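You operate a simulated robot arm through the tools that you are given. There is no shell and no other tool.

The job below is to be done with a simulated two-armed robot. You get a single attempt, and the scene is never put back.

TASK
Fit the press with the die that the popper card asks for.
Fine: loosen the socket knob, stand the old die on the empty ring, seat the new one, tighten the knob; leave the lever up. Set down upright: steel die. Where these are worked on the way, their far stop is far enough and under half their travel is too little: socket knob.

Only the result counts: the job must be done as asked and must still hold three seconds after the hand-in. Knocking over, shifting, dropping, spilling or breaking anything else fails it.

THE ROBOT
Two 7-joint arms with two-finger grippers on one trunk that stands fixed in place. Base frame: the origin is at the foot of the trunk, x ahead of it, y to its left, z up; the work surface is at about z = 0.78. Lengths are in m, angles in rad, forces in N, time in s.
The left shoulder is at [0.083, 0.216, 1.263], the right one opposite. With the tool pointing down near the work surface each hand reaches from about 0.16 to 0.84 m from the base axis, measured 20 degrees to its own side. Payload 3.43 kg a hand.
Tool frame (each hand has its own): the origin (TCP) lies between the finger pads and is the grasp point; the fingertips stand 0.02 m ahead of it; z points along the fingers, y is the line along which they close. The gripper opens to 0.124 m; its body begins 0.093 m behind the TCP.
Orientation is told as [roll, pitch, yaw] about the base's x, y, z axes, in that order, counted from this pose: with the fingers straight down and closing along the base's y, the tool's x points along the base's -x, its y along +y and its z along -z.

THE INTERFACE
- The arms move only by the tool drive_tool. It takes "left_rows", "right_rows" or both (then of equal length, played together; a hand with none holds still); each is a list of rows, each a list of 7 numbers: the shift along the base's x, y, z in m, then the turn, a rotation vector about the base's x, y, z in rad, then the finger opening in m, from 0 to 0.124. In form: [[x, y, z, wx, wy, wz, grip], ...]. A call has 1 to 20 rows; each row shifts and turns the commanded pose from where the row before left it. Rows are played at 5 a second. More than 0.05 m and 0.15 rad between two rows, or a gripper value outside its range, and nothing of the call is played. A pose out of reach is approached as far as the arm can. The call stops where the force on the tool passes 70 N (or 10 N more than at its start, if that is more) or the arm is blocked; 0.2 s more then pass. Each finger travels about 0.072 m/s and halts on what it meets, pressing with about 27 N; the grip force reading is that of the motor and also rises with nothing between the fingers. The clock runs only during rows and for 0.2 s after the last one: add rows that do not move to give the fingers time. The reply holds the time, the measured pose of the TCP, the force on the tool along the base axes, the opening and the grip force, in the units named above and with some noise, with the torque about the TCP (base axes, N m) and any sound that the robot's microphone picked up, and new pictures: "views" is both (left out), scene, wrist or none (wrist: the cameras of the hands that moved).
- Cameras (640 x 400 px; columns grow to the right, rows downward): "scene" is now at [0.204, -0.0418, 1.4364]; the picture's right is [-0.43, -0.90, 0.00], its down [-0.54, 0.26, -0.80] and it looks along [0.73, -0.35, -0.59] (base axes); focal length 314 px, centre (320, 200). "left" rides on the left gripper at [0.082, -0.014, -0.14] in its tool frame; the picture's right is [0.17, 0.99, 0.00], its down [-0.83, 0.14, -0.54] and it looks along [-0.53, 0.09, 0.84] (tool axes); focal length 243 px, centre (320, 200). "right" rides on the right gripper at [0.082, 0.014, -0.14] in its tool frame; the picture's right is [-0.17, 0.99, 0.00], its down [-0.83, -0.14, -0.54] and it looks along [-0.53, -0.09, 0.84] (tool axes); focal length 243 px, centre (320, 200). There is no depth. A picture from a camera that has moved, and an enlarged one, comes with that camera's place and axes in the base frame and with its lens. The place of the scene camera against the robot may be out by one fixed shift of up to 0.012 m in any direction.
- raise_lower(by): moves the trunk up (or, below 0, down) by that many m; the arms and the scene camera ride with it, the base frame stays. It gives what a move gives, with no picture.
- pan_tilt(pan, tilt): turns the head with the scene camera to pan (to the left, within 1.396 rad either way) and tilt (down, from -0.506 to 1.204), counted from straight ahead of the robot (the tilt from the chest, where the trunk bows). It gives what a move gives, and a new picture of the scene camera.
- zoom(camera, box): a new picture of the part [left, top, right, bottom] of that camera's present view, enlarged. No time passes.
- close_job(): hands the job in; it is judged then, once.

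Nothing tells you positions but the pictures and the camera data. Unless the task says otherwise, let go and move clear before handing in.

The tools are called after "Request:" as name(argument=value, ...) on one line, values as JSON. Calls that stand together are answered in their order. drive_tool: Moves the arms, as the interface text tells. Its arguments: {"type":"object","properties":{"left_rows":{"type":"array","items":{"type":"array","items":{"type":"number"}}},"right_rows":{"type":"array","items":{"type":"array","items":{"type":"number"}}},"views":{"type":"string","enum":["both","scene","wrist","none"]}},"required":[]} The other tools are called the same way: raise_lower (by) moves the trunk up or down; pan_tilt (pan, tilt) turns the head that bears the scene camera; zoom (camera, box) takes an enlarged picture of a part of a camera's view; close_job () hands the job in.

At the start:

```text
t: 0.0
left_tcp_pos: [0.3539, -0.025, 1.2582]
left_orientation: [-0.001, 0.0, -0.001]
left_wrist_force: [-0.2, -0.6, 0.0]
left_torque: [0.03, 0.0, 0.01]
left_width: 0.1238
left_gripper_force: 0.0
right_tcp_pos: [0.4653, -0.4413, 1.1568]
right_orientation: [-0.001, -0.002, 0.001]
right_wrist_force: [1.1, 0.9, 1.4]
right_torque: [-0.01, 0.0, -0.01]
right_width: 0.1241
right_gripper_force: 0.1
trunk travel left (down, up): [-0.419, 0.172]
head pan, tilt (commanded): [-0.443, 0.637]
```

scene: 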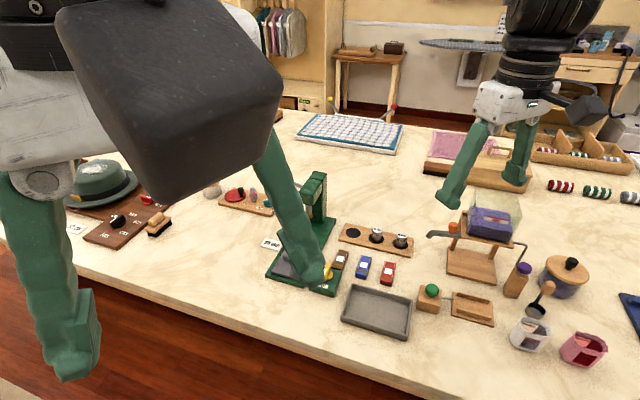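
right: 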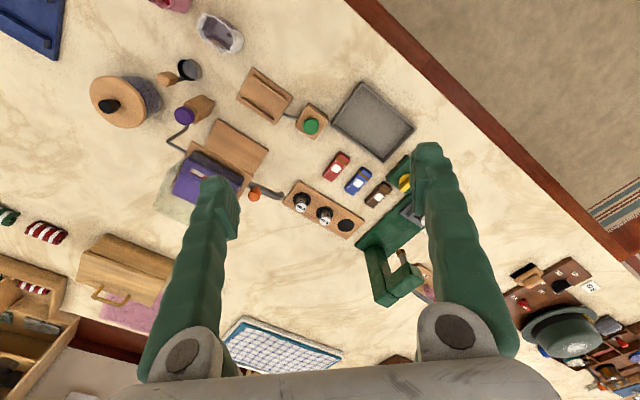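
left: 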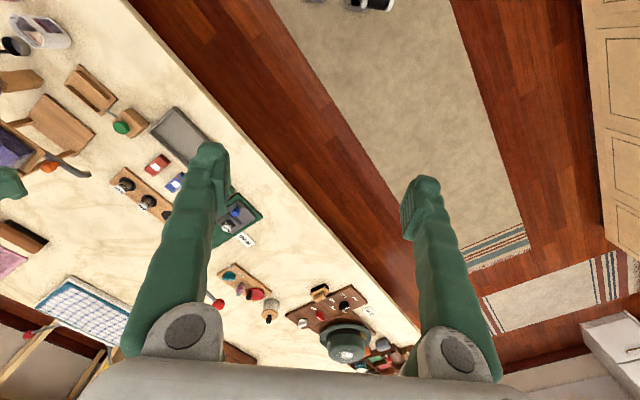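

The press (green) stands in the middle of the table, with a wooden die rack that holds two dies and one empty ring, but the left arm blocks the view. I'll zoom in to read the card and study the press before moving anything.

Request:
zoom(camera="scene", box=[240, 160, 440, 300])

Request:
zoom(camera="right", box=[260, 130, 480, 310])

Request:
zoom(camera="left", box=[90, 130, 290, 270])

```text
2.86 times, centred on (340, 230) of scene
camera zoom: at [0.204, -0.0418, 1.4364], right [-0.43, -0.9, 0.0], down [-0.54, 0.26, -0.8], along [0.73, -0.35, -0.59], focal length 897 px, centre (263, 114)
```

zoom: 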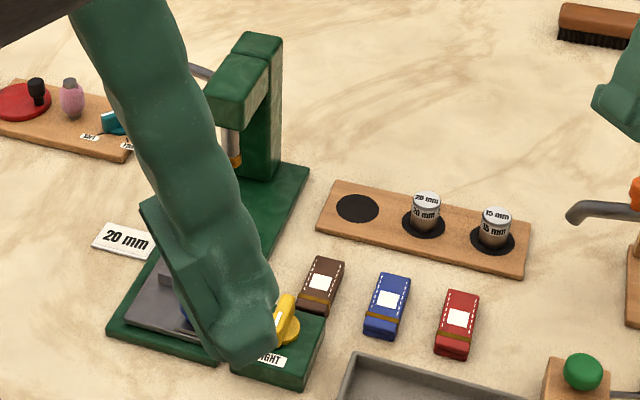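

```text
2.22 times, centred on (370, 220) of right
camera zoom: at [0.3828, -0.4283, 1.2972], right [0.17, 0.99, 0.0], down [0.83, -0.14, 0.54], along [0.53, -0.09, -0.84], focal length 539 px, centre (209, 156)
```

zoom: 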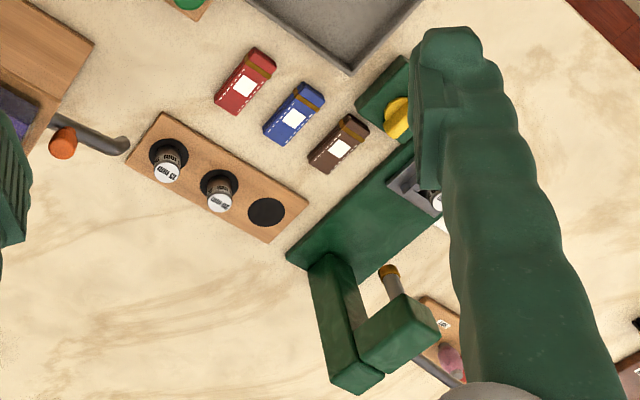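

```text
2.86 times, centred on (190, 200) of left
camera zoom: at [0.272, -0.0378, 1.3991], right [-0.17, 0.99, 0.0], down [0.83, 0.14, 0.54], along [0.53, 0.09, -0.84], focal length 693 px, centre (691, 200)
```

zoom: 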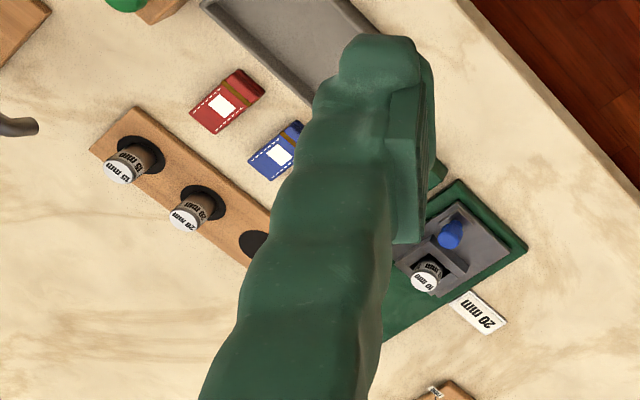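

The card by the press appears to read 20 mm, and the press currently holds a 10 mm die. I'll move the left arm out of view so I can see the press properly.

Request:
drive_tool(left_rows=[[0, 0.05, 0, 0, 0, 0, 0.124], [0, 0.05, 0, 0, 0, 0, 0.124], [0, 0.05, 0, 0, 0, 0, 0.124], [0, 0.05, 0, 0, 0, 0, 0.124], [0, 0.05, 0, 0, 0, 0, 0.124], [0, 0.05, 0, 0, 0, 0, 0.124], [0, 0.05, 0, 0, 0, 0, 0.124], [0, 0.03, 0, 0, 0, 0, 0.124]], views="both")

```text
t: 1.8
left_tcp_pos: [0.3309, 0.2756, 1.1794]
left_orientation: [0.003, -0.001, 0.004]
left_wrist_force: [-0.3, 0.6, -0.6]
left_torque: [0.02, 0.02, 0.01]
left_width: 0.124
left_gripper_force: 0.1
left hand out of reach, approached as far as the arm can: row 4, 5, 6, 7, 8
right_tcp_pos: [0.4653, -0.4415, 1.156]
right_orientation: [-0.001, -0.001, 0.0]
right_wrist_force: [-0.1, -0.4, -0.3]
right_torque: [0.03, -0.02, 0.01]
right_width: 0.1242
right_gripper_force: 0.0
trunk travel left (down, up): [-0.419, 0.172]
head pan, tilt (commanded): [-0.443, 0.637]
camera scene: at [0.2043, -0.0427, 1.4363], right [-0.43, -0.9, 0.0], down [-0.54, 0.26, -0.8], along [0.73, -0.34, -0.59], focal length 314 px, centre (320, 200)
camera left: at [0.249, 0.2613, 1.3188], right [-0.17, 0.99, 0.0], down [0.83, 0.14, 0.54], along [0.53, 0.09, -0.84], focal length 243 px, centre (320, 200)
```

scene: 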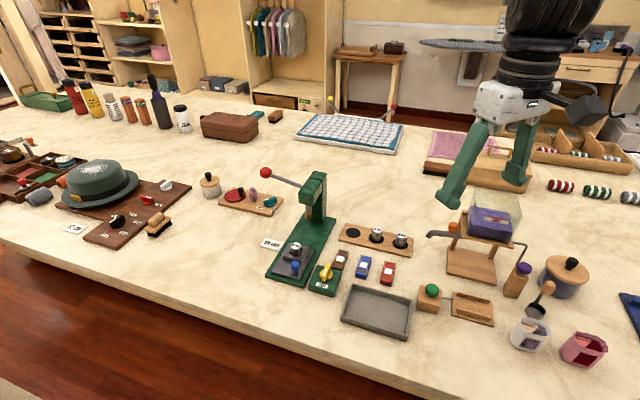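
left: 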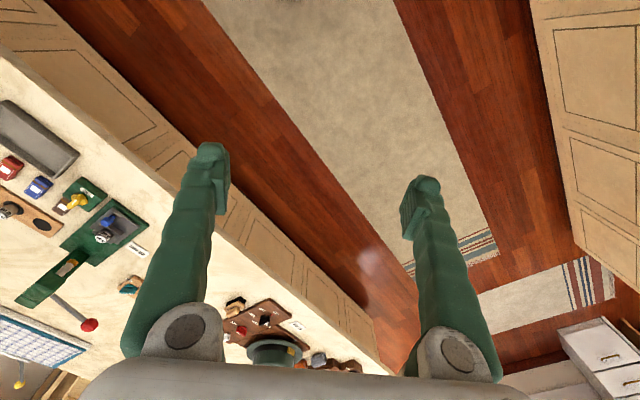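

Request:
zoom(camera="scene", box=[240, 160, 420, 300])

Request:
zoom(camera="scene", box=[250, 225, 350, 300])

Request:
zoom(camera="scene", box=[40, 140, 240, 260])

Request:
zoom(camera="scene", box=[200, 160, 300, 230])

```text
2.86 times, centred on (330, 230) of scene
camera zoom: at [0.2043, -0.0427, 1.4363], right [-0.43, -0.9, 0.0], down [-0.54, 0.26, -0.8], along [0.73, -0.34, -0.59], focal length 897 px, centre (291, 114)
```

zoom: 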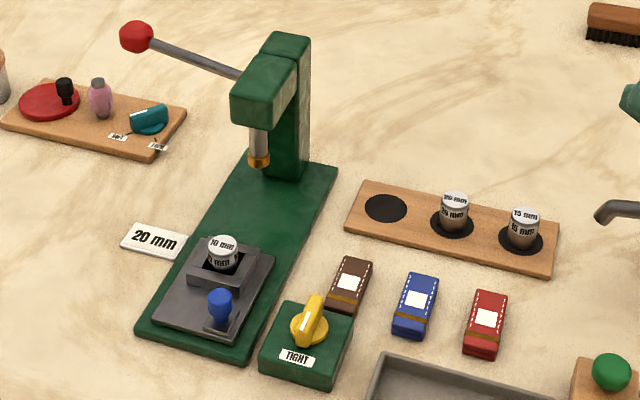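

```text
5.33 times, centred on (300, 262) of scene
camera zoom: at [0.2043, -0.0427, 1.4363], right [-0.43, -0.9, 0.0], down [-0.54, 0.26, -0.8], along [0.73, -0.34, -0.59], focal length 1674 px, centre (427, -133)
```

zoom: 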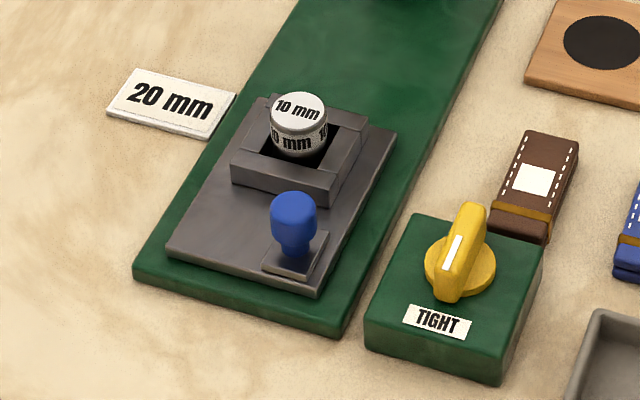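

```text
3.20 times, centred on (140, 200) of scene
camera zoom: at [0.2043, -0.0427, 1.4363], right [-0.43, -0.9, 0.0], down [-0.54, 0.26, -0.8], along [0.73, -0.34, -0.59], focal length 1005 px, centre (896, 200)
```

zoom: 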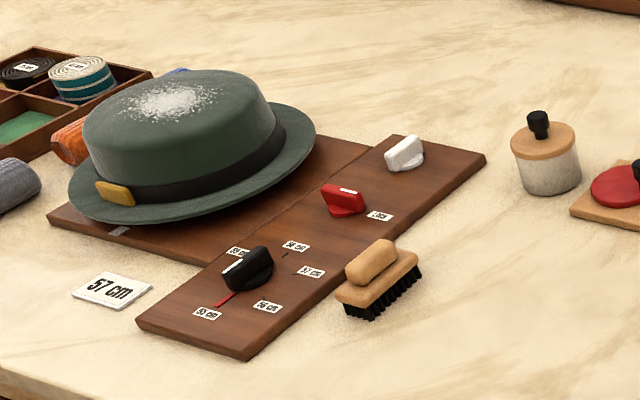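

```text
5.71 times, centred on (250, 195) of scene
camera zoom: at [0.2043, -0.0427, 1.4363], right [-0.43, -0.9, 0.0], down [-0.54, 0.26, -0.8], along [0.73, -0.34, -0.59], focal length 1794 px, centre (720, 229)
```

zoom: 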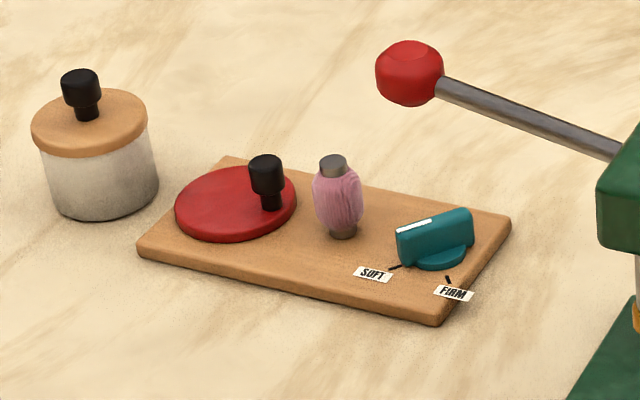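

The popper card reads 20 mm. The press has a 10 mm die in its socket and a yellow knob pointing at TIGHT, and the rack holds an empty ring, the 20 mm die and the 15 mm die. I'll bring the right hand over for a closer look at the socket and knob.

Request:
drive_tool(right_rows=[[0.015, 0.045, -0.02, 0, 0, 0, 0.124], [0.015, 0.045, -0.02, 0, 0, 0, 0.124], [0.015, 0.045, -0.02, 0, 0, 0, 0.124], [0.015, 0.045, -0.02, 0, 0, 0, 0.124], [0.015, 0.02, -0.02, 0, 0, 0, 0.124], [0, 0, 0, 0, 0, 0, 0.124]], views="both")

```text
refused: row 1 steps farther than a row can; nothing moved
```

The first row was slightly longer than the 0.05 m limit, so nothing moved. I'll repeat the approach with smaller steps.

Request:
drive_tool(right_rows=[[0.013, 0.04, -0.017, 0, 0, 0, 0.124], [0.013, 0.04, -0.017, 0, 0, 0, 0.124], [0.013, 0.04, -0.017, 0, 0, 0, 0.124], [0.013, 0.04, -0.017, 0, 0, 0, 0.124], [0.013, 0.04, -0.017, 0, 0, 0, 0.124], [0, 0, 0, 0, 0, 0, 0.124]], views="both")

```text
t: 3.2
left_tcp_pos: [0.3297, 0.2756, 1.1791]
left_orientation: [0.001, -0.004, 0.004]
left_wrist_force: [0.0, -0.3, 0.1]
left_torque: [0.0, -0.04, 0.01]
left_width: 0.1242
left_gripper_force: 0.1
right_tcp_pos: [0.5269, -0.2439, 1.0721]
right_orientation: [0.001, -0.001, -0.001]
right_wrist_force: [-0.1, 0.0, 0.2]
right_torque: [-0.03, -0.05, 0.03]
right_width: 0.1236
right_gripper_force: 0.0
trunk travel left (down, up): [-0.419, 0.172]
head pan, tilt (commanded): [-0.443, 0.637]
camera scene: at [0.2023, -0.0415, 1.4367], right [-0.43, -0.9, 0.0], down [-0.54, 0.26, -0.8], along [0.73, -0.35, -0.59], focal length 314 px, centre (320, 200)
camera right: at [0.4448, -0.2295, 1.2146], right [0.17, 0.99, 0.0], down [0.83, -0.14, 0.54], along [0.53, -0.09, -0.84], focal length 243 px, centre (320, 200)
```

scene: 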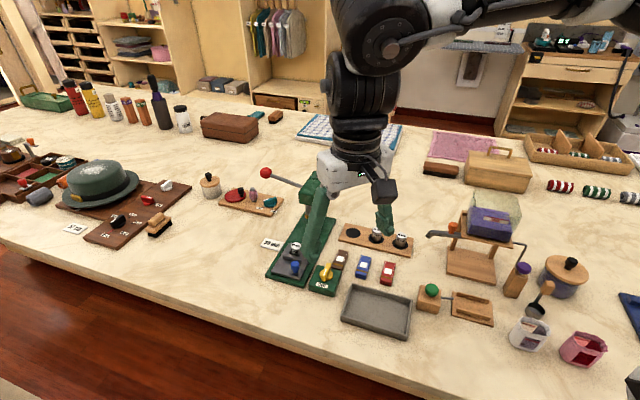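
right: 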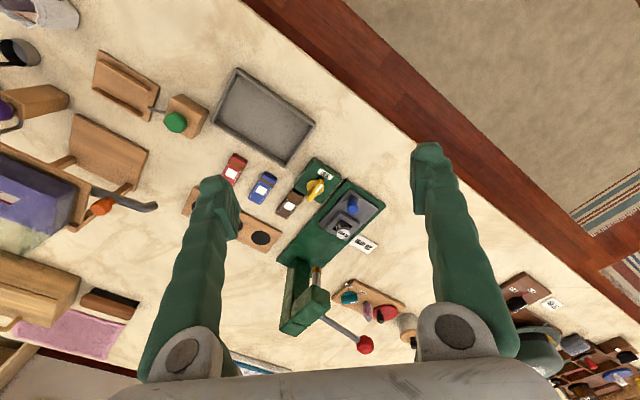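

The wrist view shows the press clearly between the fingers. I'll zoom in on the knob, socket and rack.

Request:
zoom(camera="right", box=[270, 150, 400, 231])

Request:
zoom(camera="right", box=[290, 155, 354, 195])

Request:
zoom(camera="right", box=[240, 200, 400, 345])

```text
4.92 times, centred on (335, 190) of right
camera zoom: at [0.4448, -0.2295, 1.2146], right [0.17, 0.99, 0.0], down [0.83, -0.14, 0.54], along [0.53, -0.09, -0.84], focal length 1194 px, centre (246, 247)
```

zoom: 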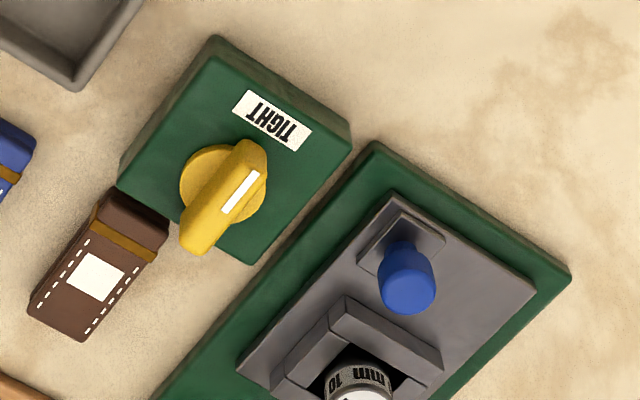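

```text
10.00 times, centred on (322, 175) of right
camera zoom: at [0.4448, -0.2295, 1.2146], right [0.17, 0.99, 0.0], down [0.83, -0.14, 0.54], along [0.53, -0.09, -0.84], focal length 2426 px, centre (300, 450)
```

zoom: 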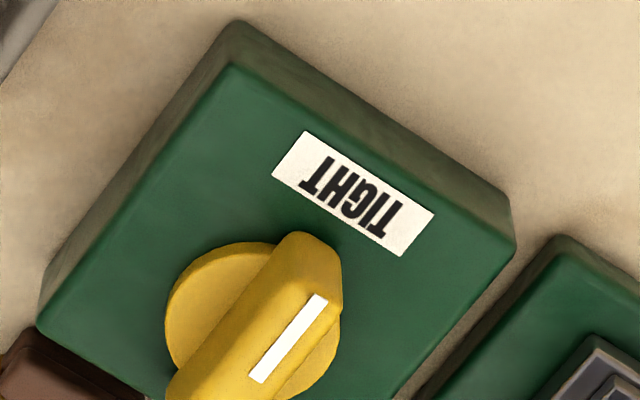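

```text
2.76 times, centred on (320, 272) of right
camera zoom: at [0.4448, -0.2295, 1.2146], right [0.17, 0.99, 0.0], down [0.83, -0.14, 0.54], along [0.53, -0.09, -0.84], focal length 669 px, centre (320, 0)
```

zoom: 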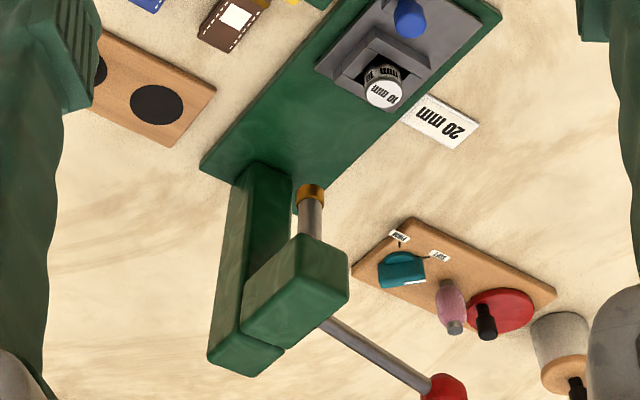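

The yellow knob points at TIGHT at about (0.675, -0.279), and the socket with the 10 mm die is at about (0.77, -0.24). I'll move the hand above the knob, turned to match the press axis, to get accurate positions.

Request:
drive_tool(right_rows=[[0.0247, -0.0058, -0.0203, 0, 0, -0.1283, 0.124], [0.0247, -0.0058, -0.0203, 0, 0, -0.1283, 0.124], [0.0247, -0.0058, -0.0203, 0, 0, -0.1283, 0.124], [0.0247, -0.0058, -0.0203, 0, 0, -0.1283, 0.124], [0.0247, -0.0058, -0.0203, 0, 0, -0.1283, 0.124], [0.0247, -0.0058, -0.0203, 0, 0, -0.1283, 0.124], [0, 0, 0, 0, 0, 0, 0.124]], views="both")

```text
t: 4.8
left_tcp_pos: [0.3308, 0.2764, 1.1783]
left_orientation: [-0.001, -0.002, 0.004]
left_wrist_force: [-0.4, 1.1, -0.6]
left_torque: [0.04, -0.03, 0.0]
left_width: 0.124
left_gripper_force: 0.0
right_tcp_pos: [0.6641, -0.3401, 0.9458]
right_orientation: [0.007, 0.002, -0.765]
right_wrist_force: [-0.4, 0.7, -0.2]
right_torque: [-0.02, -0.01, 0.0]
right_width: 0.1236
right_gripper_force: 0.0
right hand out of reach, approached as far as the arm can: row 3, 4, 5, 6
trunk travel left (down, up): [-0.419, 0.172]
head pan, tilt (commanded): [-0.443, 0.637]
camera scene: at [0.2033, -0.0412, 1.4365], right [-0.43, -0.9, 0.0], down [-0.54, 0.26, -0.8], along [0.73, -0.35, -0.59], focal length 314 px, centre (320, 200)
camera right: at [0.6136, -0.2738, 1.0867], right [0.8, 0.59, 0.01], down [0.5, -0.68, 0.54], along [0.32, -0.43, -0.84], focal length 243 px, centre (320, 200)
```

scene: 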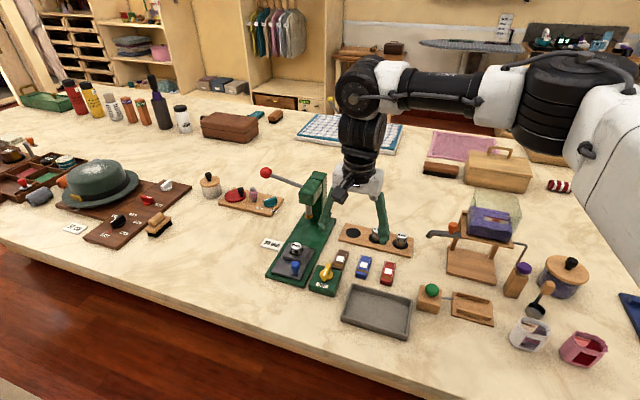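
right: 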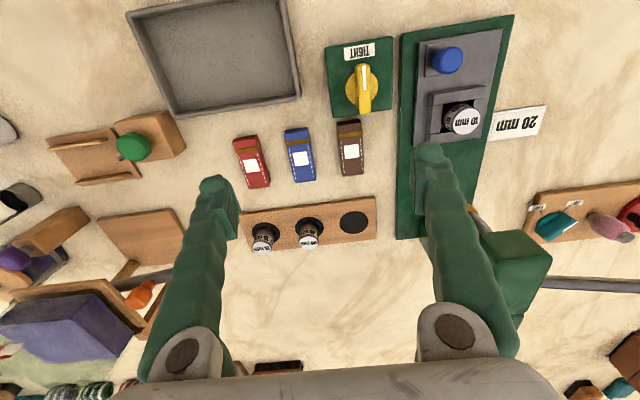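

Everything is in clear view, but the hand stopped about 6 cm short in y. I'll test whether that limit depends on yaw or is just this path.

Request:
drive_tool(right_rows=[[0.005, 0.03, 0, 0, 0, 0, 0.124], [0.005, 0.03, 0, 0, 0, 0, 0.124]], views="wrist")

Request:
zoom(camera="scene", box=[260, 40, 640, 278])

```text
t: 5.4
left_tcp_pos: [0.3314, 0.2767, 1.1789]
left_orientation: [0.0, -0.001, 0.004]
left_wrist_force: [-0.1, 0.4, 0.1]
left_torque: [0.01, 0.03, -0.02]
left_width: 0.1242
left_gripper_force: 0.0
right_tcp_pos: [0.6647, -0.3392, 0.9393]
right_orientation: [0.005, 0.001, -0.766]
right_wrist_force: [-0.2, -0.2, -0.2]
right_torque: [0.02, -0.01, -0.02]
right_width: 0.1241
right_gripper_force: 0.0
right hand out of reach, approached as far as the arm can: row 1, 2
trunk travel left (down, up): [-0.419, 0.172]
head pan, tilt (commanded): [-0.443, 0.637]
camera right: at [0.6133, -0.273, 1.0808], right [0.8, 0.6, 0.01], down [0.5, -0.68, 0.54], along [0.32, -0.43, -0.84], focal length 243 px, centre (320, 200)
```

right: 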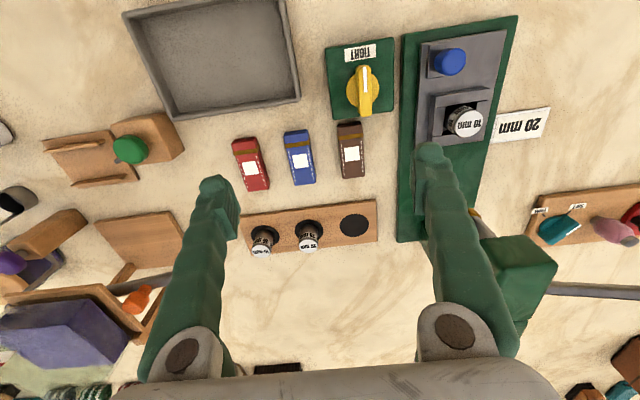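

```text
1.68 times, centred on (450, 159) of scene
camera zoom: at [0.2038, -0.0416, 1.4364], right [-0.43, -0.9, 0.0], down [-0.54, 0.26, -0.8], along [0.73, -0.35, -0.59], focal length 528 px, centre (102, 269)
```

zoom: 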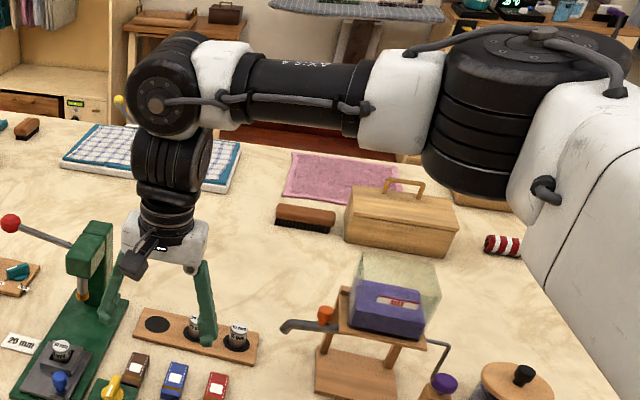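

At this yaw the wrist is limited, but the view from here is excellent. I'll measure the parts from this view first.

Request:
zoom(camera="right", box=[310, 30, 470, 130])

Request:
zoom(camera="right", box=[230, 180, 390, 280])

Request:
zoom(camera="right", box=[400, 10, 560, 150])

```text
4.00 times, centred on (390, 80) of right
camera zoom: at [0.6133, -0.273, 1.0808], right [0.8, 0.6, 0.01], down [0.5, -0.68, 0.54], along [0.32, -0.43, -0.84], focal length 970 px, centre (40, 680)
```

zoom: 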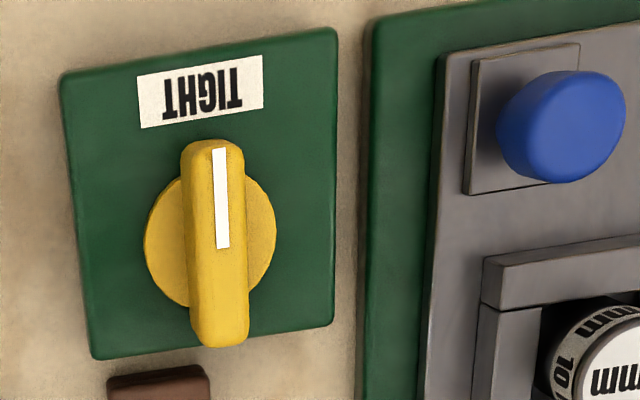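

```text
4.00 times, centred on (310, 230) of right
camera zoom: at [0.6133, -0.273, 1.0808], right [0.8, 0.6, 0.01], down [0.5, -0.68, 0.54], along [0.32, -0.43, -0.84], focal length 970 px, centre (360, 80)
```

zoom: 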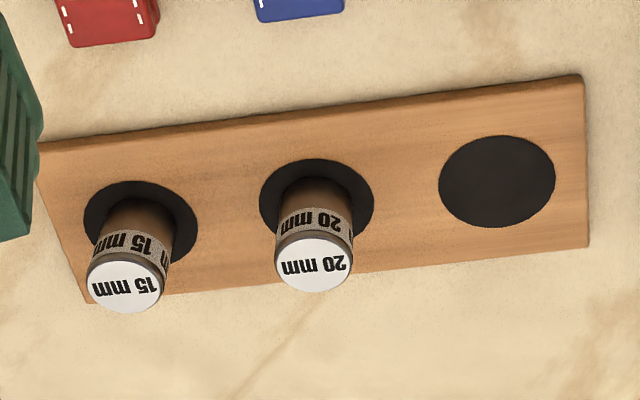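

```text
2.86 times, centred on (480, 80) of right
camera zoom: at [0.6133, -0.273, 1.0808], right [0.8, 0.6, 0.01], down [0.5, -0.68, 0.54], along [0.32, -0.43, -0.84], focal length 693 px, centre (-137, 543)
```

zoom: 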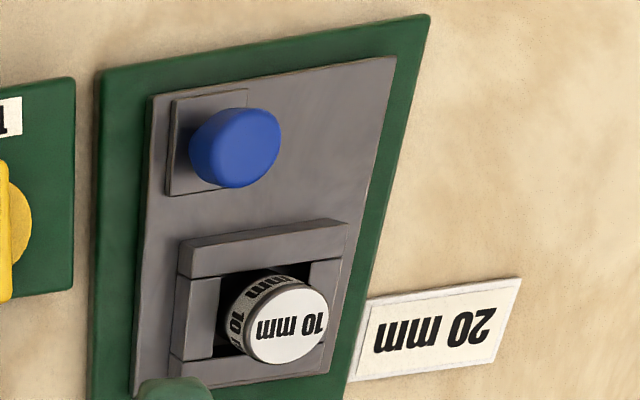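

From triangulation, the knob is at about (0.672, -0.278) with its top at z≈0.83, the empty ring at (0.793, -0.429, 0.79) and the 20 mm die at (0.745, -0.479) with its top at z≈0.823. Next I'll check whether the hand can get above the knob with a slightly smaller yaw.

Request:
drive_tool(right_rows=[[0.0, 0.0, 0.01, 0, 0, 0.1, 0.09], [0.003, 0.03, 0.0, 0, 0, 0.05, 0.09], [0.005, 0.03, 0, 0, 0, 0.0, 0.09], [0, 0, 0, 0, 0, 0, 0.09]], views="none")

```text
t: 6.4
left_tcp_pos: [0.3319, 0.2758, 1.179]
left_orientation: [-0.001, 0.0, 0.003]
left_wrist_force: [-0.5, -0.7, 0.2]
left_torque: [0.0, 0.0, 0.0]
left_width: 0.1242
left_gripper_force: 0.0
right_tcp_pos: [0.6396, -0.3053, 0.948]
right_orientation: [0.005, 0.0, -0.62]
right_wrist_force: [1.0, -0.2, -0.6]
right_torque: [-0.03, -0.02, -0.01]
right_width: 0.0897
right_gripper_force: 0.1
right hand out of reach, approached as far as the arm can: row 2, 3
trunk travel left (down, up): [-0.419, 0.172]
head pan, tilt (commanded): [-0.443, 0.637]
```

The wrist limit trades position against yaw on that side. I'll rise a little and test the opposite yaw direction, since a half-turned hand grips the bar just as well.

Request:
drive_tool(right_rows=[[0.0, -0.02, 0.04, 0, 0, 0.15, 0.09], [0.0, -0.02, 0.04, 0, 0, 0.15, 0.09], [0, 0, 0, 0, 0, 0.15, 0.09], [0, 0, 0, 0, 0, 0.15, 0.09], [0, 0, 0, 0, 0, 0.15, 0.09], [0, 0, 0, 0, 0, 0.15, 0.09], [0, 0, 0, 0, 0, 0.15, 0.09], [0, 0, 0, 0, 0, 0.15, 0.09], [0, 0, 0, 0, 0, 0.15, 0.09], [0, 0, 0, 0, 0, 0.15, 0.09], [0, 0, 0, 0, 0, 0.15, 0.09], [0, 0, 0, 0, 0, 0.15, 0.09], [0, 0, 0, 0, 0, 0.15, 0.09]], views="none")

```text
t: 9.2
left_tcp_pos: [0.3307, 0.2756, 1.179]
left_orientation: [0.002, -0.002, 0.004]
left_wrist_force: [0.4, 0.3, -0.1]
left_torque: [0.0, -0.04, -0.01]
left_width: 0.1239
left_gripper_force: 0.1
right_tcp_pos: [0.6396, -0.3434, 1.0279]
right_orientation: [0.0, 0.002, 1.333]
right_wrist_force: [0.4, 0.4, 0.3]
right_torque: [0.01, -0.01, -0.04]
right_width: 0.0897
right_gripper_force: 0.1
trunk travel left (down, up): [-0.419, 0.172]
head pan, tilt (commanded): [-0.443, 0.637]
```

Positive yaw is free up to 1.33 rad, so I'll keep turning toward 2.37 rad.

Request:
drive_tool(right_rows=[[0, 0, 0, 0, 0, 0.15, 0.09], [0, 0, 0, 0, 0, 0.15, 0.09], [0, 0, 0, 0, 0, 0.15, 0.09], [0, 0, 0, 0, 0, 0.15, 0.09], [0, 0, 0, 0, 0, 0.15, 0.09], [0, 0, 0, 0, 0, 0.15, 0.09], [0, 0, 0, 0, 0, 0.14, 0.09]], views="both")

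```text
t: 10.8
left_tcp_pos: [0.3313, 0.2766, 1.1787]
left_orientation: [0.001, -0.001, 0.003]
left_wrist_force: [-0.8, -0.5, 0.4]
left_torque: [0.01, 0.04, -0.01]
left_width: 0.1242
left_gripper_force: 0.1
right_tcp_pos: [0.6396, -0.3438, 1.0269]
right_orientation: [0.001, 0.001, 2.373]
right_wrist_force: [-0.3, -0.7, 0.2]
right_torque: [-0.01, -0.01, 0.03]
right_width: 0.0901
right_gripper_force: 0.1
trunk travel left (down, up): [-0.419, 0.172]
head pan, tilt (commanded): [-0.443, 0.637]
camera scene: at [0.204, -0.0418, 1.4364], right [-0.43, -0.9, 0.0], down [-0.54, 0.26, -0.8], along [0.73, -0.35, -0.59], focal length 314 px, centre (320, 200)
camera right: at [0.6887, -0.4109, 1.1685], right [-0.81, -0.59, 0.0], down [-0.5, 0.68, 0.54], along [-0.32, 0.43, -0.84], focal length 243 px, centre (320, 200)
```

scene: 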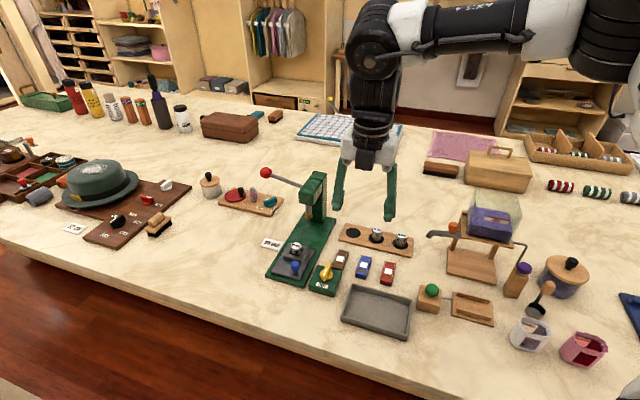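
right: 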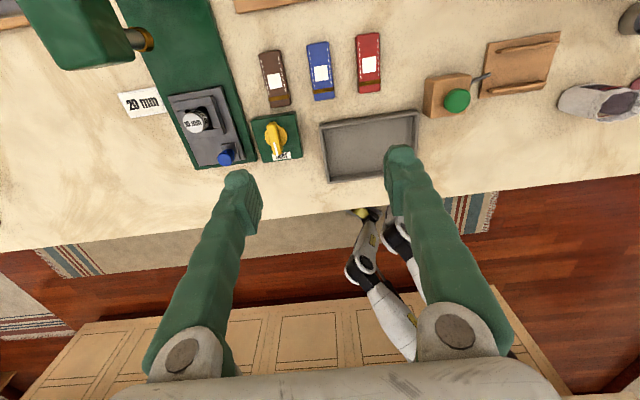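

The flipped yaw of 2.37 rad is reachable, so I'll use it. I'll move above the knob with a narrower opening and check alignment.

Request:
drive_tool(right_rows=[[0.0082, 0.0163, -0.025, 0, 0, 0, 0.06], [0.0082, 0.0163, -0.025, 0, 0, 0, 0.05], [0.0082, 0.0163, -0.025, 0, 0, 0, 0.045], [0.0082, 0.0163, -0.025, 0, 0, 0, 0.045], [0, 0, 0, 0, 0, 0, 0.045], [0, 0, 0, 0, 0, 0, 0.045]], views="both")

```text
t: 12.2
left_tcp_pos: [0.332, 0.2766, 1.1788]
left_orientation: [0.001, -0.001, 0.005]
left_wrist_force: [-0.1, 0.4, 0.2]
left_torque: [0.01, 0.03, -0.01]
left_width: 0.124
left_gripper_force: 0.2
right_tcp_pos: [0.6514, -0.3266, 0.9503]
right_orientation: [0.0, 0.001, 2.368]
right_wrist_force: [-0.2, -0.8, -0.4]
right_torque: [0.0, -0.01, 0.0]
right_width: 0.045
right_gripper_force: 0.2
right hand out of reach, approached as far as the arm can: row 2, 3, 4
trunk travel left (down, up): [-0.419, 0.172]
head pan, tilt (commanded): [-0.443, 0.637]
camera scene: at [0.2043, -0.0419, 1.4363], right [-0.43, -0.9, 0.0], down [-0.54, 0.26, -0.8], along [0.73, -0.35, -0.59], focal length 314 px, centre (320, 200)
camera right: at [0.7001, -0.3941, 1.0909], right [-0.81, -0.59, 0.0], down [-0.5, 0.68, 0.54], along [-0.32, 0.44, -0.84], focal length 243 px, centre (320, 200)
```

scene: 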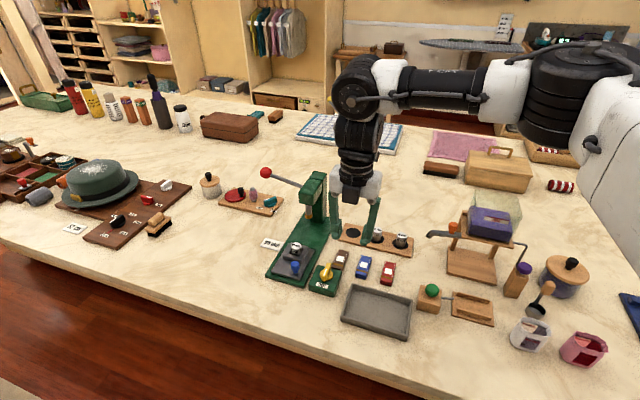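
right: 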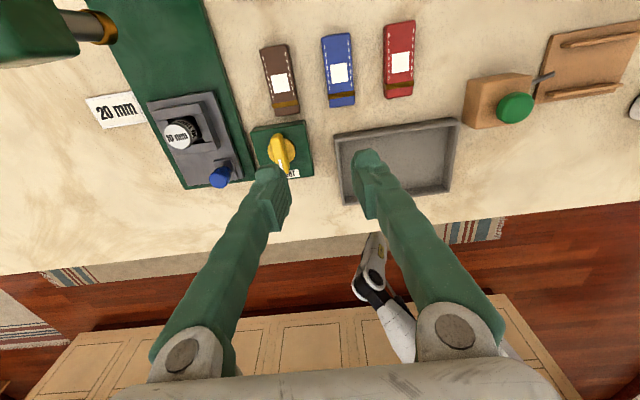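

The hand stalled at about (0.65, -0.33, 0.95) again even with the other yaw, so this is a limit on arm posture rather than on wrist turn. I'll test with a mid-range yaw to separate the two causes.

Request:
drive_tool(right_rows=[[-0.01, 0, 0.03, 0, 0, -0.15, 0.05], [-0.01, 0, 0.03, 0, 0, -0.15, 0.05], [0, 0, 0, 0, 0, -0.15, 0.05], [0, 0, 0, 0, 0, -0.15, 0.05], [0, 0, 0, 0, 0, -0.15, 0.05], [0, 0, 0, 0, 0, -0.15, 0.05], [0, 0, 0, 0, 0, -0.15, 0.05], [0, 0, 0, 0, 0, -0.15, 0.05], [0, 0, 0, 0, 0, -0.15, 0.05], [0, 0, 0, 0, 0, -0.15, 0.05], [0.02, 0.02, 0, 0, 0, 0, 0.05], [0.02, 0.03, 0, 0, 0, 0, 0.05], [0, 0, -0.03, 0, 0, 0, 0.05], [0, 0, -0.03, 0, 0, 0, 0.05]], views="none")

```text
t: 15.2
left_tcp_pos: [0.3328, 0.2751, 1.1789]
left_orientation: [0.001, -0.003, 0.005]
left_wrist_force: [-0.7, -0.1, 0.5]
left_torque: [0.03, -0.01, 0.01]
left_width: 0.1239
left_gripper_force: 0.0
right_tcp_pos: [0.6371, -0.3056, 0.9414]
right_orientation: [0.001, 0.0, 0.869]
right_wrist_force: [0.1, -0.4, 0.2]
right_torque: [0.04, -0.01, -0.02]
right_width: 0.05
right_gripper_force: 0.0
right hand out of reach, approached as far as the arm can: row 11, 12
trunk travel left (down, up): [-0.419, 0.172]
head pan, tilt (commanded): [-0.443, 0.637]
```

The stall happens at the same line whatever the yaw, which looks like the elbow held out at a shoulder limit. I'll check whether the limit disappears with the hand higher relative to the trunk; if so, lowering the trunk would fix it.

Request:
drive_tool(right_rows=[[0, 0, 0.045, 0, 0, -0.05, 0.05], [0, 0, 0.045, 0, 0, -0.05, 0.05], [0, 0, 0.045, 0, 0, 0, 0.05], [0, 0, 0.04, 0, 0, 0, 0.05], [0.018, 0.013, 0, 0, 0, 0, 0.05], [0.018, 0.014, 0, 0, 0, 0, 0.05], [0, 0, 0, 0, 0, 0, 0.05]], views="none")

```text
t: 16.8
left_tcp_pos: [0.3317, 0.276, 1.1788]
left_orientation: [0.001, -0.002, 0.003]
left_wrist_force: [0.5, -0.1, 0.3]
left_torque: [0.01, 0.0, 0.0]
left_width: 0.1241
left_gripper_force: 0.0
right_tcp_pos: [0.6155, -0.3183, 1.0975]
right_orientation: [-0.001, -0.007, 0.771]
right_wrist_force: [-0.8, -0.2, 0.0]
right_torque: [-0.04, -0.03, -0.02]
right_width: 0.0499
right_gripper_force: 0.1
right hand out of reach, approached as far as the arm can: row 2, 3, 4, 5, 6
trunk travel left (down, up): [-0.419, 0.172]
head pan, tilt (commanded): [-0.443, 0.637]
```

The limit is tighter when the hand is higher, so lowering the trunk would make it worse and working lower should be better. I'll look at the arm's posture.

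Request:
pan_tilt(pan=-0.8, tilt=0.35)

```text
t: 17.6
left_tcp_pos: [0.3312, 0.2753, 1.1782]
left_orientation: [0.001, -0.002, 0.003]
left_wrist_force: [0.2, -0.4, -0.2]
left_torque: [0.02, 0.01, 0.01]
left_width: 0.1238
left_gripper_force: 0.1
right_tcp_pos: [0.6162, -0.3179, 1.0967]
right_orientation: [0.0, -0.007, 0.77]
right_wrist_force: [0.0, 0.3, 0.3]
right_torque: [0.0, 0.0, -0.03]
right_width: 0.0501
right_gripper_force: 0.0
trunk travel left (down, up): [-0.419, 0.172]
head pan, tilt (commanded): [-0.799, 0.351]
camera scene: at [0.1903, -0.071, 1.4623], right [-0.72, -0.7, 0.0], down [-0.24, 0.25, -0.94], along [0.66, -0.67, -0.34], focal length 314 px, centre (320, 200)
```

scene: 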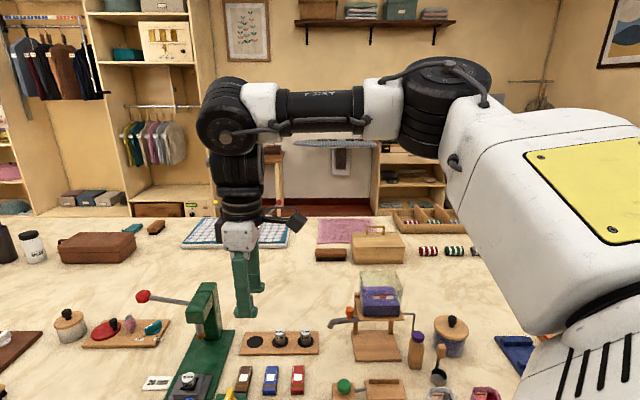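

The elbow is held up and out to the right, and the upper arm won't swing further inward at this height. I'll go lower first over the clear area near the packets, then move in toward the knob.

Request:
drive_tool(right_rows=[[-0.005, -0.015, -0.04, 0, 0, 0, 0.05], [-0.005, -0.015, -0.04, 0, 0, 0, 0.05], [-0.005, -0.012, -0.04, 0, 0, 0, 0.05], [0, 0, -0.04, 0, 0, 0, 0.05], [0, 0, -0.04, 0, 0, 0, 0.05], [0, 0, -0.025, 0, 0, 0, 0.05], [0.024, 0.026, 0, 0, 0, 0, 0.05], [0.024, 0.027, 0, 0, 0, 0, 0.05], [0.024, 0.027, 0, 0, 0, 0, 0.05], [0, 0, 0, 0, 0, 0, 0.05]], views="both")

```text
t: 19.8
left_tcp_pos: [0.3316, 0.2755, 1.1792]
left_orientation: [0.0, 0.0, 0.003]
left_wrist_force: [0.1, -0.1, 0.6]
left_torque: [-0.01, -0.03, 0.0]
left_width: 0.124
left_gripper_force: 0.2
right_tcp_pos: [0.6434, -0.3128, 0.8751]
right_orientation: [0.001, -0.002, 0.771]
right_wrist_force: [-0.2, -0.4, 0.5]
right_torque: [0.02, 0.01, 0.03]
right_width: 0.05
right_gripper_force: 0.1
right hand out of reach, approached as far as the arm can: row 8, 9
trunk travel left (down, up): [-0.419, 0.172]
head pan, tilt (commanded): [-0.799, 0.351]
camera scene: at [0.1905, -0.0716, 1.4623], right [-0.72, -0.7, 0.0], down [-0.24, 0.25, -0.94], along [0.65, -0.67, -0.34], focal length 314 px, centre (320, 200)
camera right: at [0.5741, -0.3604, 1.0151], right [-0.57, 0.82, 0.0], down [0.69, 0.48, 0.54], along [0.45, 0.31, -0.84], focal length 243 px, centre (320, 200)
```

scene: 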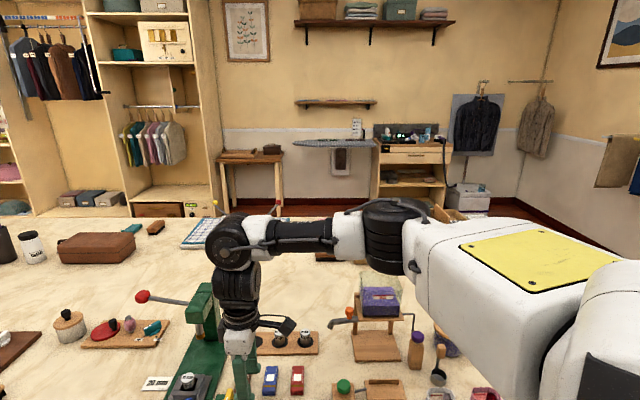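
right: 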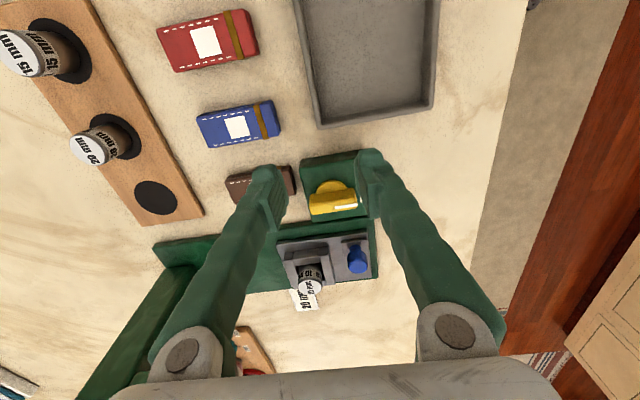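

The limit stays on the same line at every height, because the arm is in an elbow-out posture with the upper arm's inward swing used up. I'll back off to open space and roll the hand about its wrist to try to drop the elbow into a better posture.

Request:
drive_tool(right_rows=[[0, 0, 0.045, 0, 0, 0, 0.05], [-0.02, -0.02, 0.04, 0, 0, 0, 0.05], [-0.025, -0.025, 0.03, 0, 0, 0, 0.05], [-0.03, -0.03, 0.025, 0, 0, 0, 0.05], [-0.03, -0.03, 0.025, 0, 0, 0, 0.05], [-0.035, -0.03, 0.015, 0, 0, 0, 0.05], [0, 0.0486, 0.0036, 0.15, 0, 0, 0.05], [0, 0.0475, 0.0109, 0.15, 0, 0, 0.05], [0, 0.0454, 0.0178, 0.15, 0, 0, 0.05], [0, 0.0421, 0.0244, 0.15, 0, 0, 0.05], [0, 0.038, 0.0304, 0.15, 0, 0, 0.05], [0, 0.0331, 0.0358, 0.15, 0, 0, 0.05]], views="scene")

```text
t: 22.4
left_tcp_pos: [0.331, 0.2759, 1.1787]
left_orientation: [0.0, -0.003, 0.003]
left_wrist_force: [1.1, 0.9, 0.5]
left_torque: [0.03, -0.01, 0.0]
left_width: 0.1239
left_gripper_force: 0.1
right_tcp_pos: [0.5031, -0.1905, 1.1761]
right_orientation: [0.74, -0.576, 0.542]
right_wrist_force: [0.4, 0.5, -0.2]
right_torque: [-0.01, -0.02, 0.0]
right_width: 0.0497
right_gripper_force: 0.1
trunk travel left (down, up): [-0.419, 0.172]
head pan, tilt (commanded): [-0.799, 0.351]
camera scene: at [0.1901, -0.0712, 1.4623], right [-0.72, -0.7, 0.0], down [-0.24, 0.25, -0.94], along [0.65, -0.67, -0.34], focal length 314 px, centre (320, 200)
```

scene: 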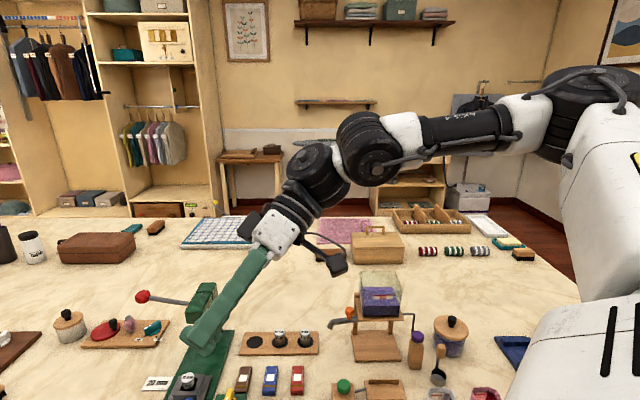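

Rolling the hand only used the wrist, and the elbow stayed up. I'll undo the roll, then raise the trunk so the elbow drops below the shoulder when the hand works low, and test reach again.

Request:
drive_tool(right_rows=[[0, -0.0331, -0.0358, -0.15, 0, 0, 0.05], [0, -0.038, -0.0304, -0.15, 0, 0, 0.05], [0, -0.0421, -0.0244, -0.15, 0, 0, 0.05], [0, -0.0454, -0.0178, -0.15, 0, 0, 0.05], [0, -0.0475, -0.0109, -0.15, 0, 0, 0.05], [0, -0.0486, -0.0036, -0.15, 0, 0, 0.05], [0, 0, 0, 0, 0, 0, 0.05]], views="none")

Request:
raise_lower(by=0.16)

```text
t: 24.0
left_tcp_pos: [0.3309, 0.2765, 1.1791]
left_orientation: [-0.001, -0.003, 0.002]
left_wrist_force: [0.0, 0.9, -0.1]
left_torque: [-0.01, 0.03, -0.01]
left_width: 0.1238
left_gripper_force: 0.1
right_tcp_pos: [0.5035, -0.4467, 1.0531]
right_orientation: [0.0, 0.001, 0.77]
right_wrist_force: [-0.7, -0.9, 0.1]
right_torque: [-0.01, -0.02, -0.03]
right_width: 0.0501
right_gripper_force: 0.0
trunk travel left (down, up): [-0.419, 0.172]
head pan, tilt (commanded): [-0.799, 0.351]
```

```text
t: 25.9
left_tcp_pos: [0.277, 0.275, 1.4412]
left_orientation: [0.001, -0.343, 0.003]
left_wrist_force: [0.1, -0.1, -0.5]
left_torque: [0.0, 0.0, 0.02]
left_width: 0.124
left_gripper_force: 0.1
right_tcp_pos: [0.5032, -0.4462, 1.2118]
right_orientation: [0.004, 0.002, 0.767]
right_wrist_force: [0.3, 0.4, 0.2]
right_torque: [-0.01, 0.01, -0.04]
right_width: 0.0498
right_gripper_force: 0.0
trunk travel left (down, up): [-0.579, 0.012]
head pan, tilt (commanded): [-0.799, 0.351]
```

The trunk is up by 0.16 m. I'll now bring the right hand down over the clear area and test reaching the knob from this posture.

Request:
drive_tool(right_rows=[[0.01, 0.01, -0.045, 0, 0, 0, 0.05], [0.01, 0.01, -0.045, 0, 0, 0, 0.05], [0.015, 0.015, -0.045, 0, 0, 0, 0.05], [0.015, 0.015, -0.045, 0, 0, 0, 0.05], [0.015, 0.015, -0.045, 0, 0, 0, 0.05], [0.015, 0.015, -0.045, 0, 0, 0, 0.05], [0.015, 0.01, -0.045, 0, 0, 0, 0.05], [0, 0, -0.02, 0, 0, 0, 0.05], [0.025, 0.025, 0, 0, 0, 0, 0.05], [0.025, 0.025, 0, 0, 0, 0, 0.05], [0.025, 0.027, 0, 0, 0, 0, 0.05], [0, 0, 0, 0, 0, 0, 0.05]], views="both")

```text
t: 28.5
left_tcp_pos: [0.276, 0.2741, 1.4413]
left_orientation: [0.0, -0.345, 0.004]
left_wrist_force: [-0.7, -0.8, 1.0]
left_torque: [-0.01, 0.01, -0.01]
left_width: 0.1241
left_gripper_force: 0.1
right_tcp_pos: [0.5448, -0.3575, 1.0147]
right_orientation: [0.002, -0.003, 0.77]
right_wrist_force: [0.1, -0.7, 0.7]
right_torque: [-0.02, -0.01, 0.01]
right_width: 0.05
right_gripper_force: 0.0
right hand out of reach, approached as far as the arm can: row 5, 6, 7, 8, 9, 10, 11
trunk travel left (down, up): [-0.579, 0.012]
head pan, tilt (commanded): [-0.799, 0.351]
camera scene: at [0.0846, -0.071, 1.644], right [-0.72, -0.7, 0.0], down [-0.24, 0.25, -0.94], along [0.65, -0.67, -0.34], focal length 314 px, centre (320, 200)
camera right: at [0.4754, -0.4056, 1.1559], right [-0.57, 0.82, 0.0], down [0.69, 0.48, 0.54], along [0.45, 0.31, -0.84], focal length 243 px, centre (320, 200)
```

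scene: 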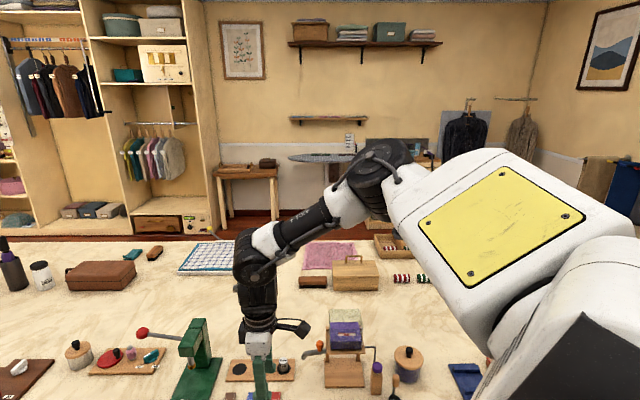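
right: 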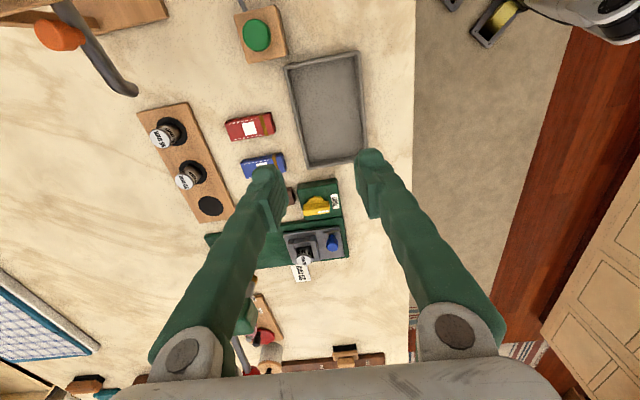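

Raising the trunk straightened it and moved the shoulders back, so lowering it should bow them forward, which is what I need. I'll lift the right hand high for clearance, then lower the trunk.

Request:
drive_tool(right_rows=[[-0.0064, -0.0132, 0.0407, 0, 0, 0, 0.05], [-0.0064, -0.0132, 0.0407, 0, 0, 0, 0.05], [-0.0064, -0.0132, 0.0407, 0, 0, 0, 0.05], [-0.0064, -0.0132, 0.0407, 0, 0, 0, 0.05], [-0.0064, -0.0132, 0.0407, 0, 0, 0, 0.05], [-0.0064, -0.0132, 0.0407, 0, 0, 0, 0.05], [-0.0064, -0.0132, 0.0407, 0, 0, 0, 0.05], [0, 0, 0, 0, 0, 0, 0.05]], views="none")

```text
t: 30.3
left_tcp_pos: [0.2779, 0.2754, 1.4408]
left_orientation: [0.001, -0.346, 0.004]
left_wrist_force: [0.2, -0.1, 0.0]
left_torque: [0.01, 0.02, -0.03]
left_width: 0.1239
left_gripper_force: 0.1
right_tcp_pos: [0.501, -0.4519, 1.2988]
right_orientation: [0.0, 0.002, 0.767]
right_wrist_force: [0.3, -0.9, -0.1]
right_torque: [0.0, 0.03, 0.01]
right_width: 0.0501
right_gripper_force: 0.0
trunk travel left (down, up): [-0.579, 0.012]
head pan, tilt (commanded): [-0.799, 0.351]
```

Request:
raise_lower(by=-0.26)

Request:
pan_tilt(pan=-0.5, tilt=0.6)

```text
t: 32.9
left_tcp_pos: [0.3372, 0.2748, 1.0643]
left_orientation: [0.002, 0.088, 0.004]
left_wrist_force: [-0.3, 0.2, -0.4]
left_torque: [-0.04, -0.04, 0.0]
left_width: 0.124
left_gripper_force: 0.0
right_tcp_pos: [0.4987, -0.4523, 1.0391]
right_orientation: [-0.001, 0.002, 0.771]
right_wrist_force: [0.6, -0.3, 0.6]
right_torque: [0.04, 0.02, -0.01]
right_width: 0.0497
right_gripper_force: 0.1
trunk travel left (down, up): [-0.319, 0.272]
head pan, tilt (commanded): [-0.799, 0.351]
```

```text
t: 33.7
left_tcp_pos: [0.3378, 0.2747, 1.064]
left_orientation: [0.002, 0.088, 0.004]
left_wrist_force: [-0.4, 0.7, 0.9]
left_torque: [-0.03, -0.01, 0.0]
left_width: 0.1239
left_gripper_force: 0.0
right_tcp_pos: [0.4997, -0.451, 1.0371]
right_orientation: [0.0, -0.001, 0.769]
right_wrist_force: [0.4, 1.2, 1.4]
right_torque: [0.02, 0.0, 0.01]
right_width: 0.05
right_gripper_force: 0.1
trunk travel left (down, up): [-0.319, 0.272]
head pan, tilt (commanded): [-0.499, 0.6]
camera scene: at [0.2271, -0.0468, 1.3406], right [-0.48, -0.88, 0.0], down [-0.5, 0.27, -0.83], along [0.72, -0.4, -0.56], focal length 314 px, centre (320, 200)
```

scene: 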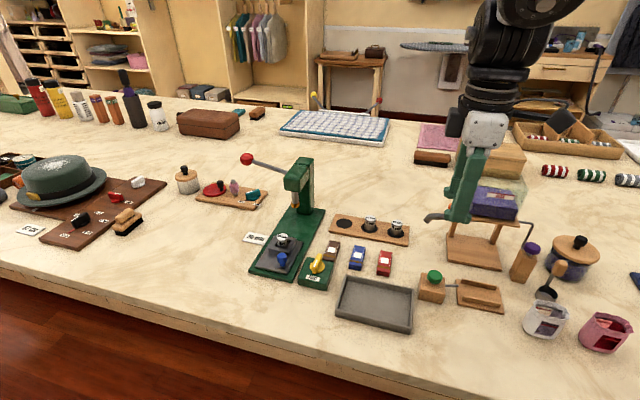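

The trunk is now 0.10 m below its start height. I'll test reach toward the knob again from here.

Request:
drive_tool(right_rows=[[0.025, 0.0225, -0.0218, 0, 0, 0, 0.05], [0.025, 0.0225, -0.0218, 0, 0, 0, 0.05], [0.025, 0.0225, -0.0218, 0, 0, 0, 0.05], [0.025, 0.0225, -0.0218, 0, 0, 0, 0.05], [0.024, 0.027, 0, 0, 0, 0, 0.05], [0.024, 0.027, 0, 0, 0, 0, 0.05], [0.025, 0.0275, 0, 0, 0, 0, 0.05], [0, 0, 0, 0, 0, 0, 0.05]], views="none")

```text
t: 35.5
left_tcp_pos: [0.3387, 0.2749, 1.0632]
left_orientation: [0.001, 0.091, 0.004]
left_wrist_force: [0.3, 0.9, -0.5]
left_torque: [0.04, 0.05, 0.0]
left_width: 0.124
left_gripper_force: 0.0
right_tcp_pos: [0.6429, -0.3081, 0.9473]
right_orientation: [-0.001, -0.005, 0.77]
right_wrist_force: [0.2, 0.2, 0.4]
right_torque: [-0.04, 0.06, 0.01]
right_width: 0.05
right_gripper_force: 0.1
right hand out of reach, approached as far as the arm can: row 6, 7
trunk travel left (down, up): [-0.319, 0.272]
head pan, tilt (commanded): [-0.499, 0.6]
```

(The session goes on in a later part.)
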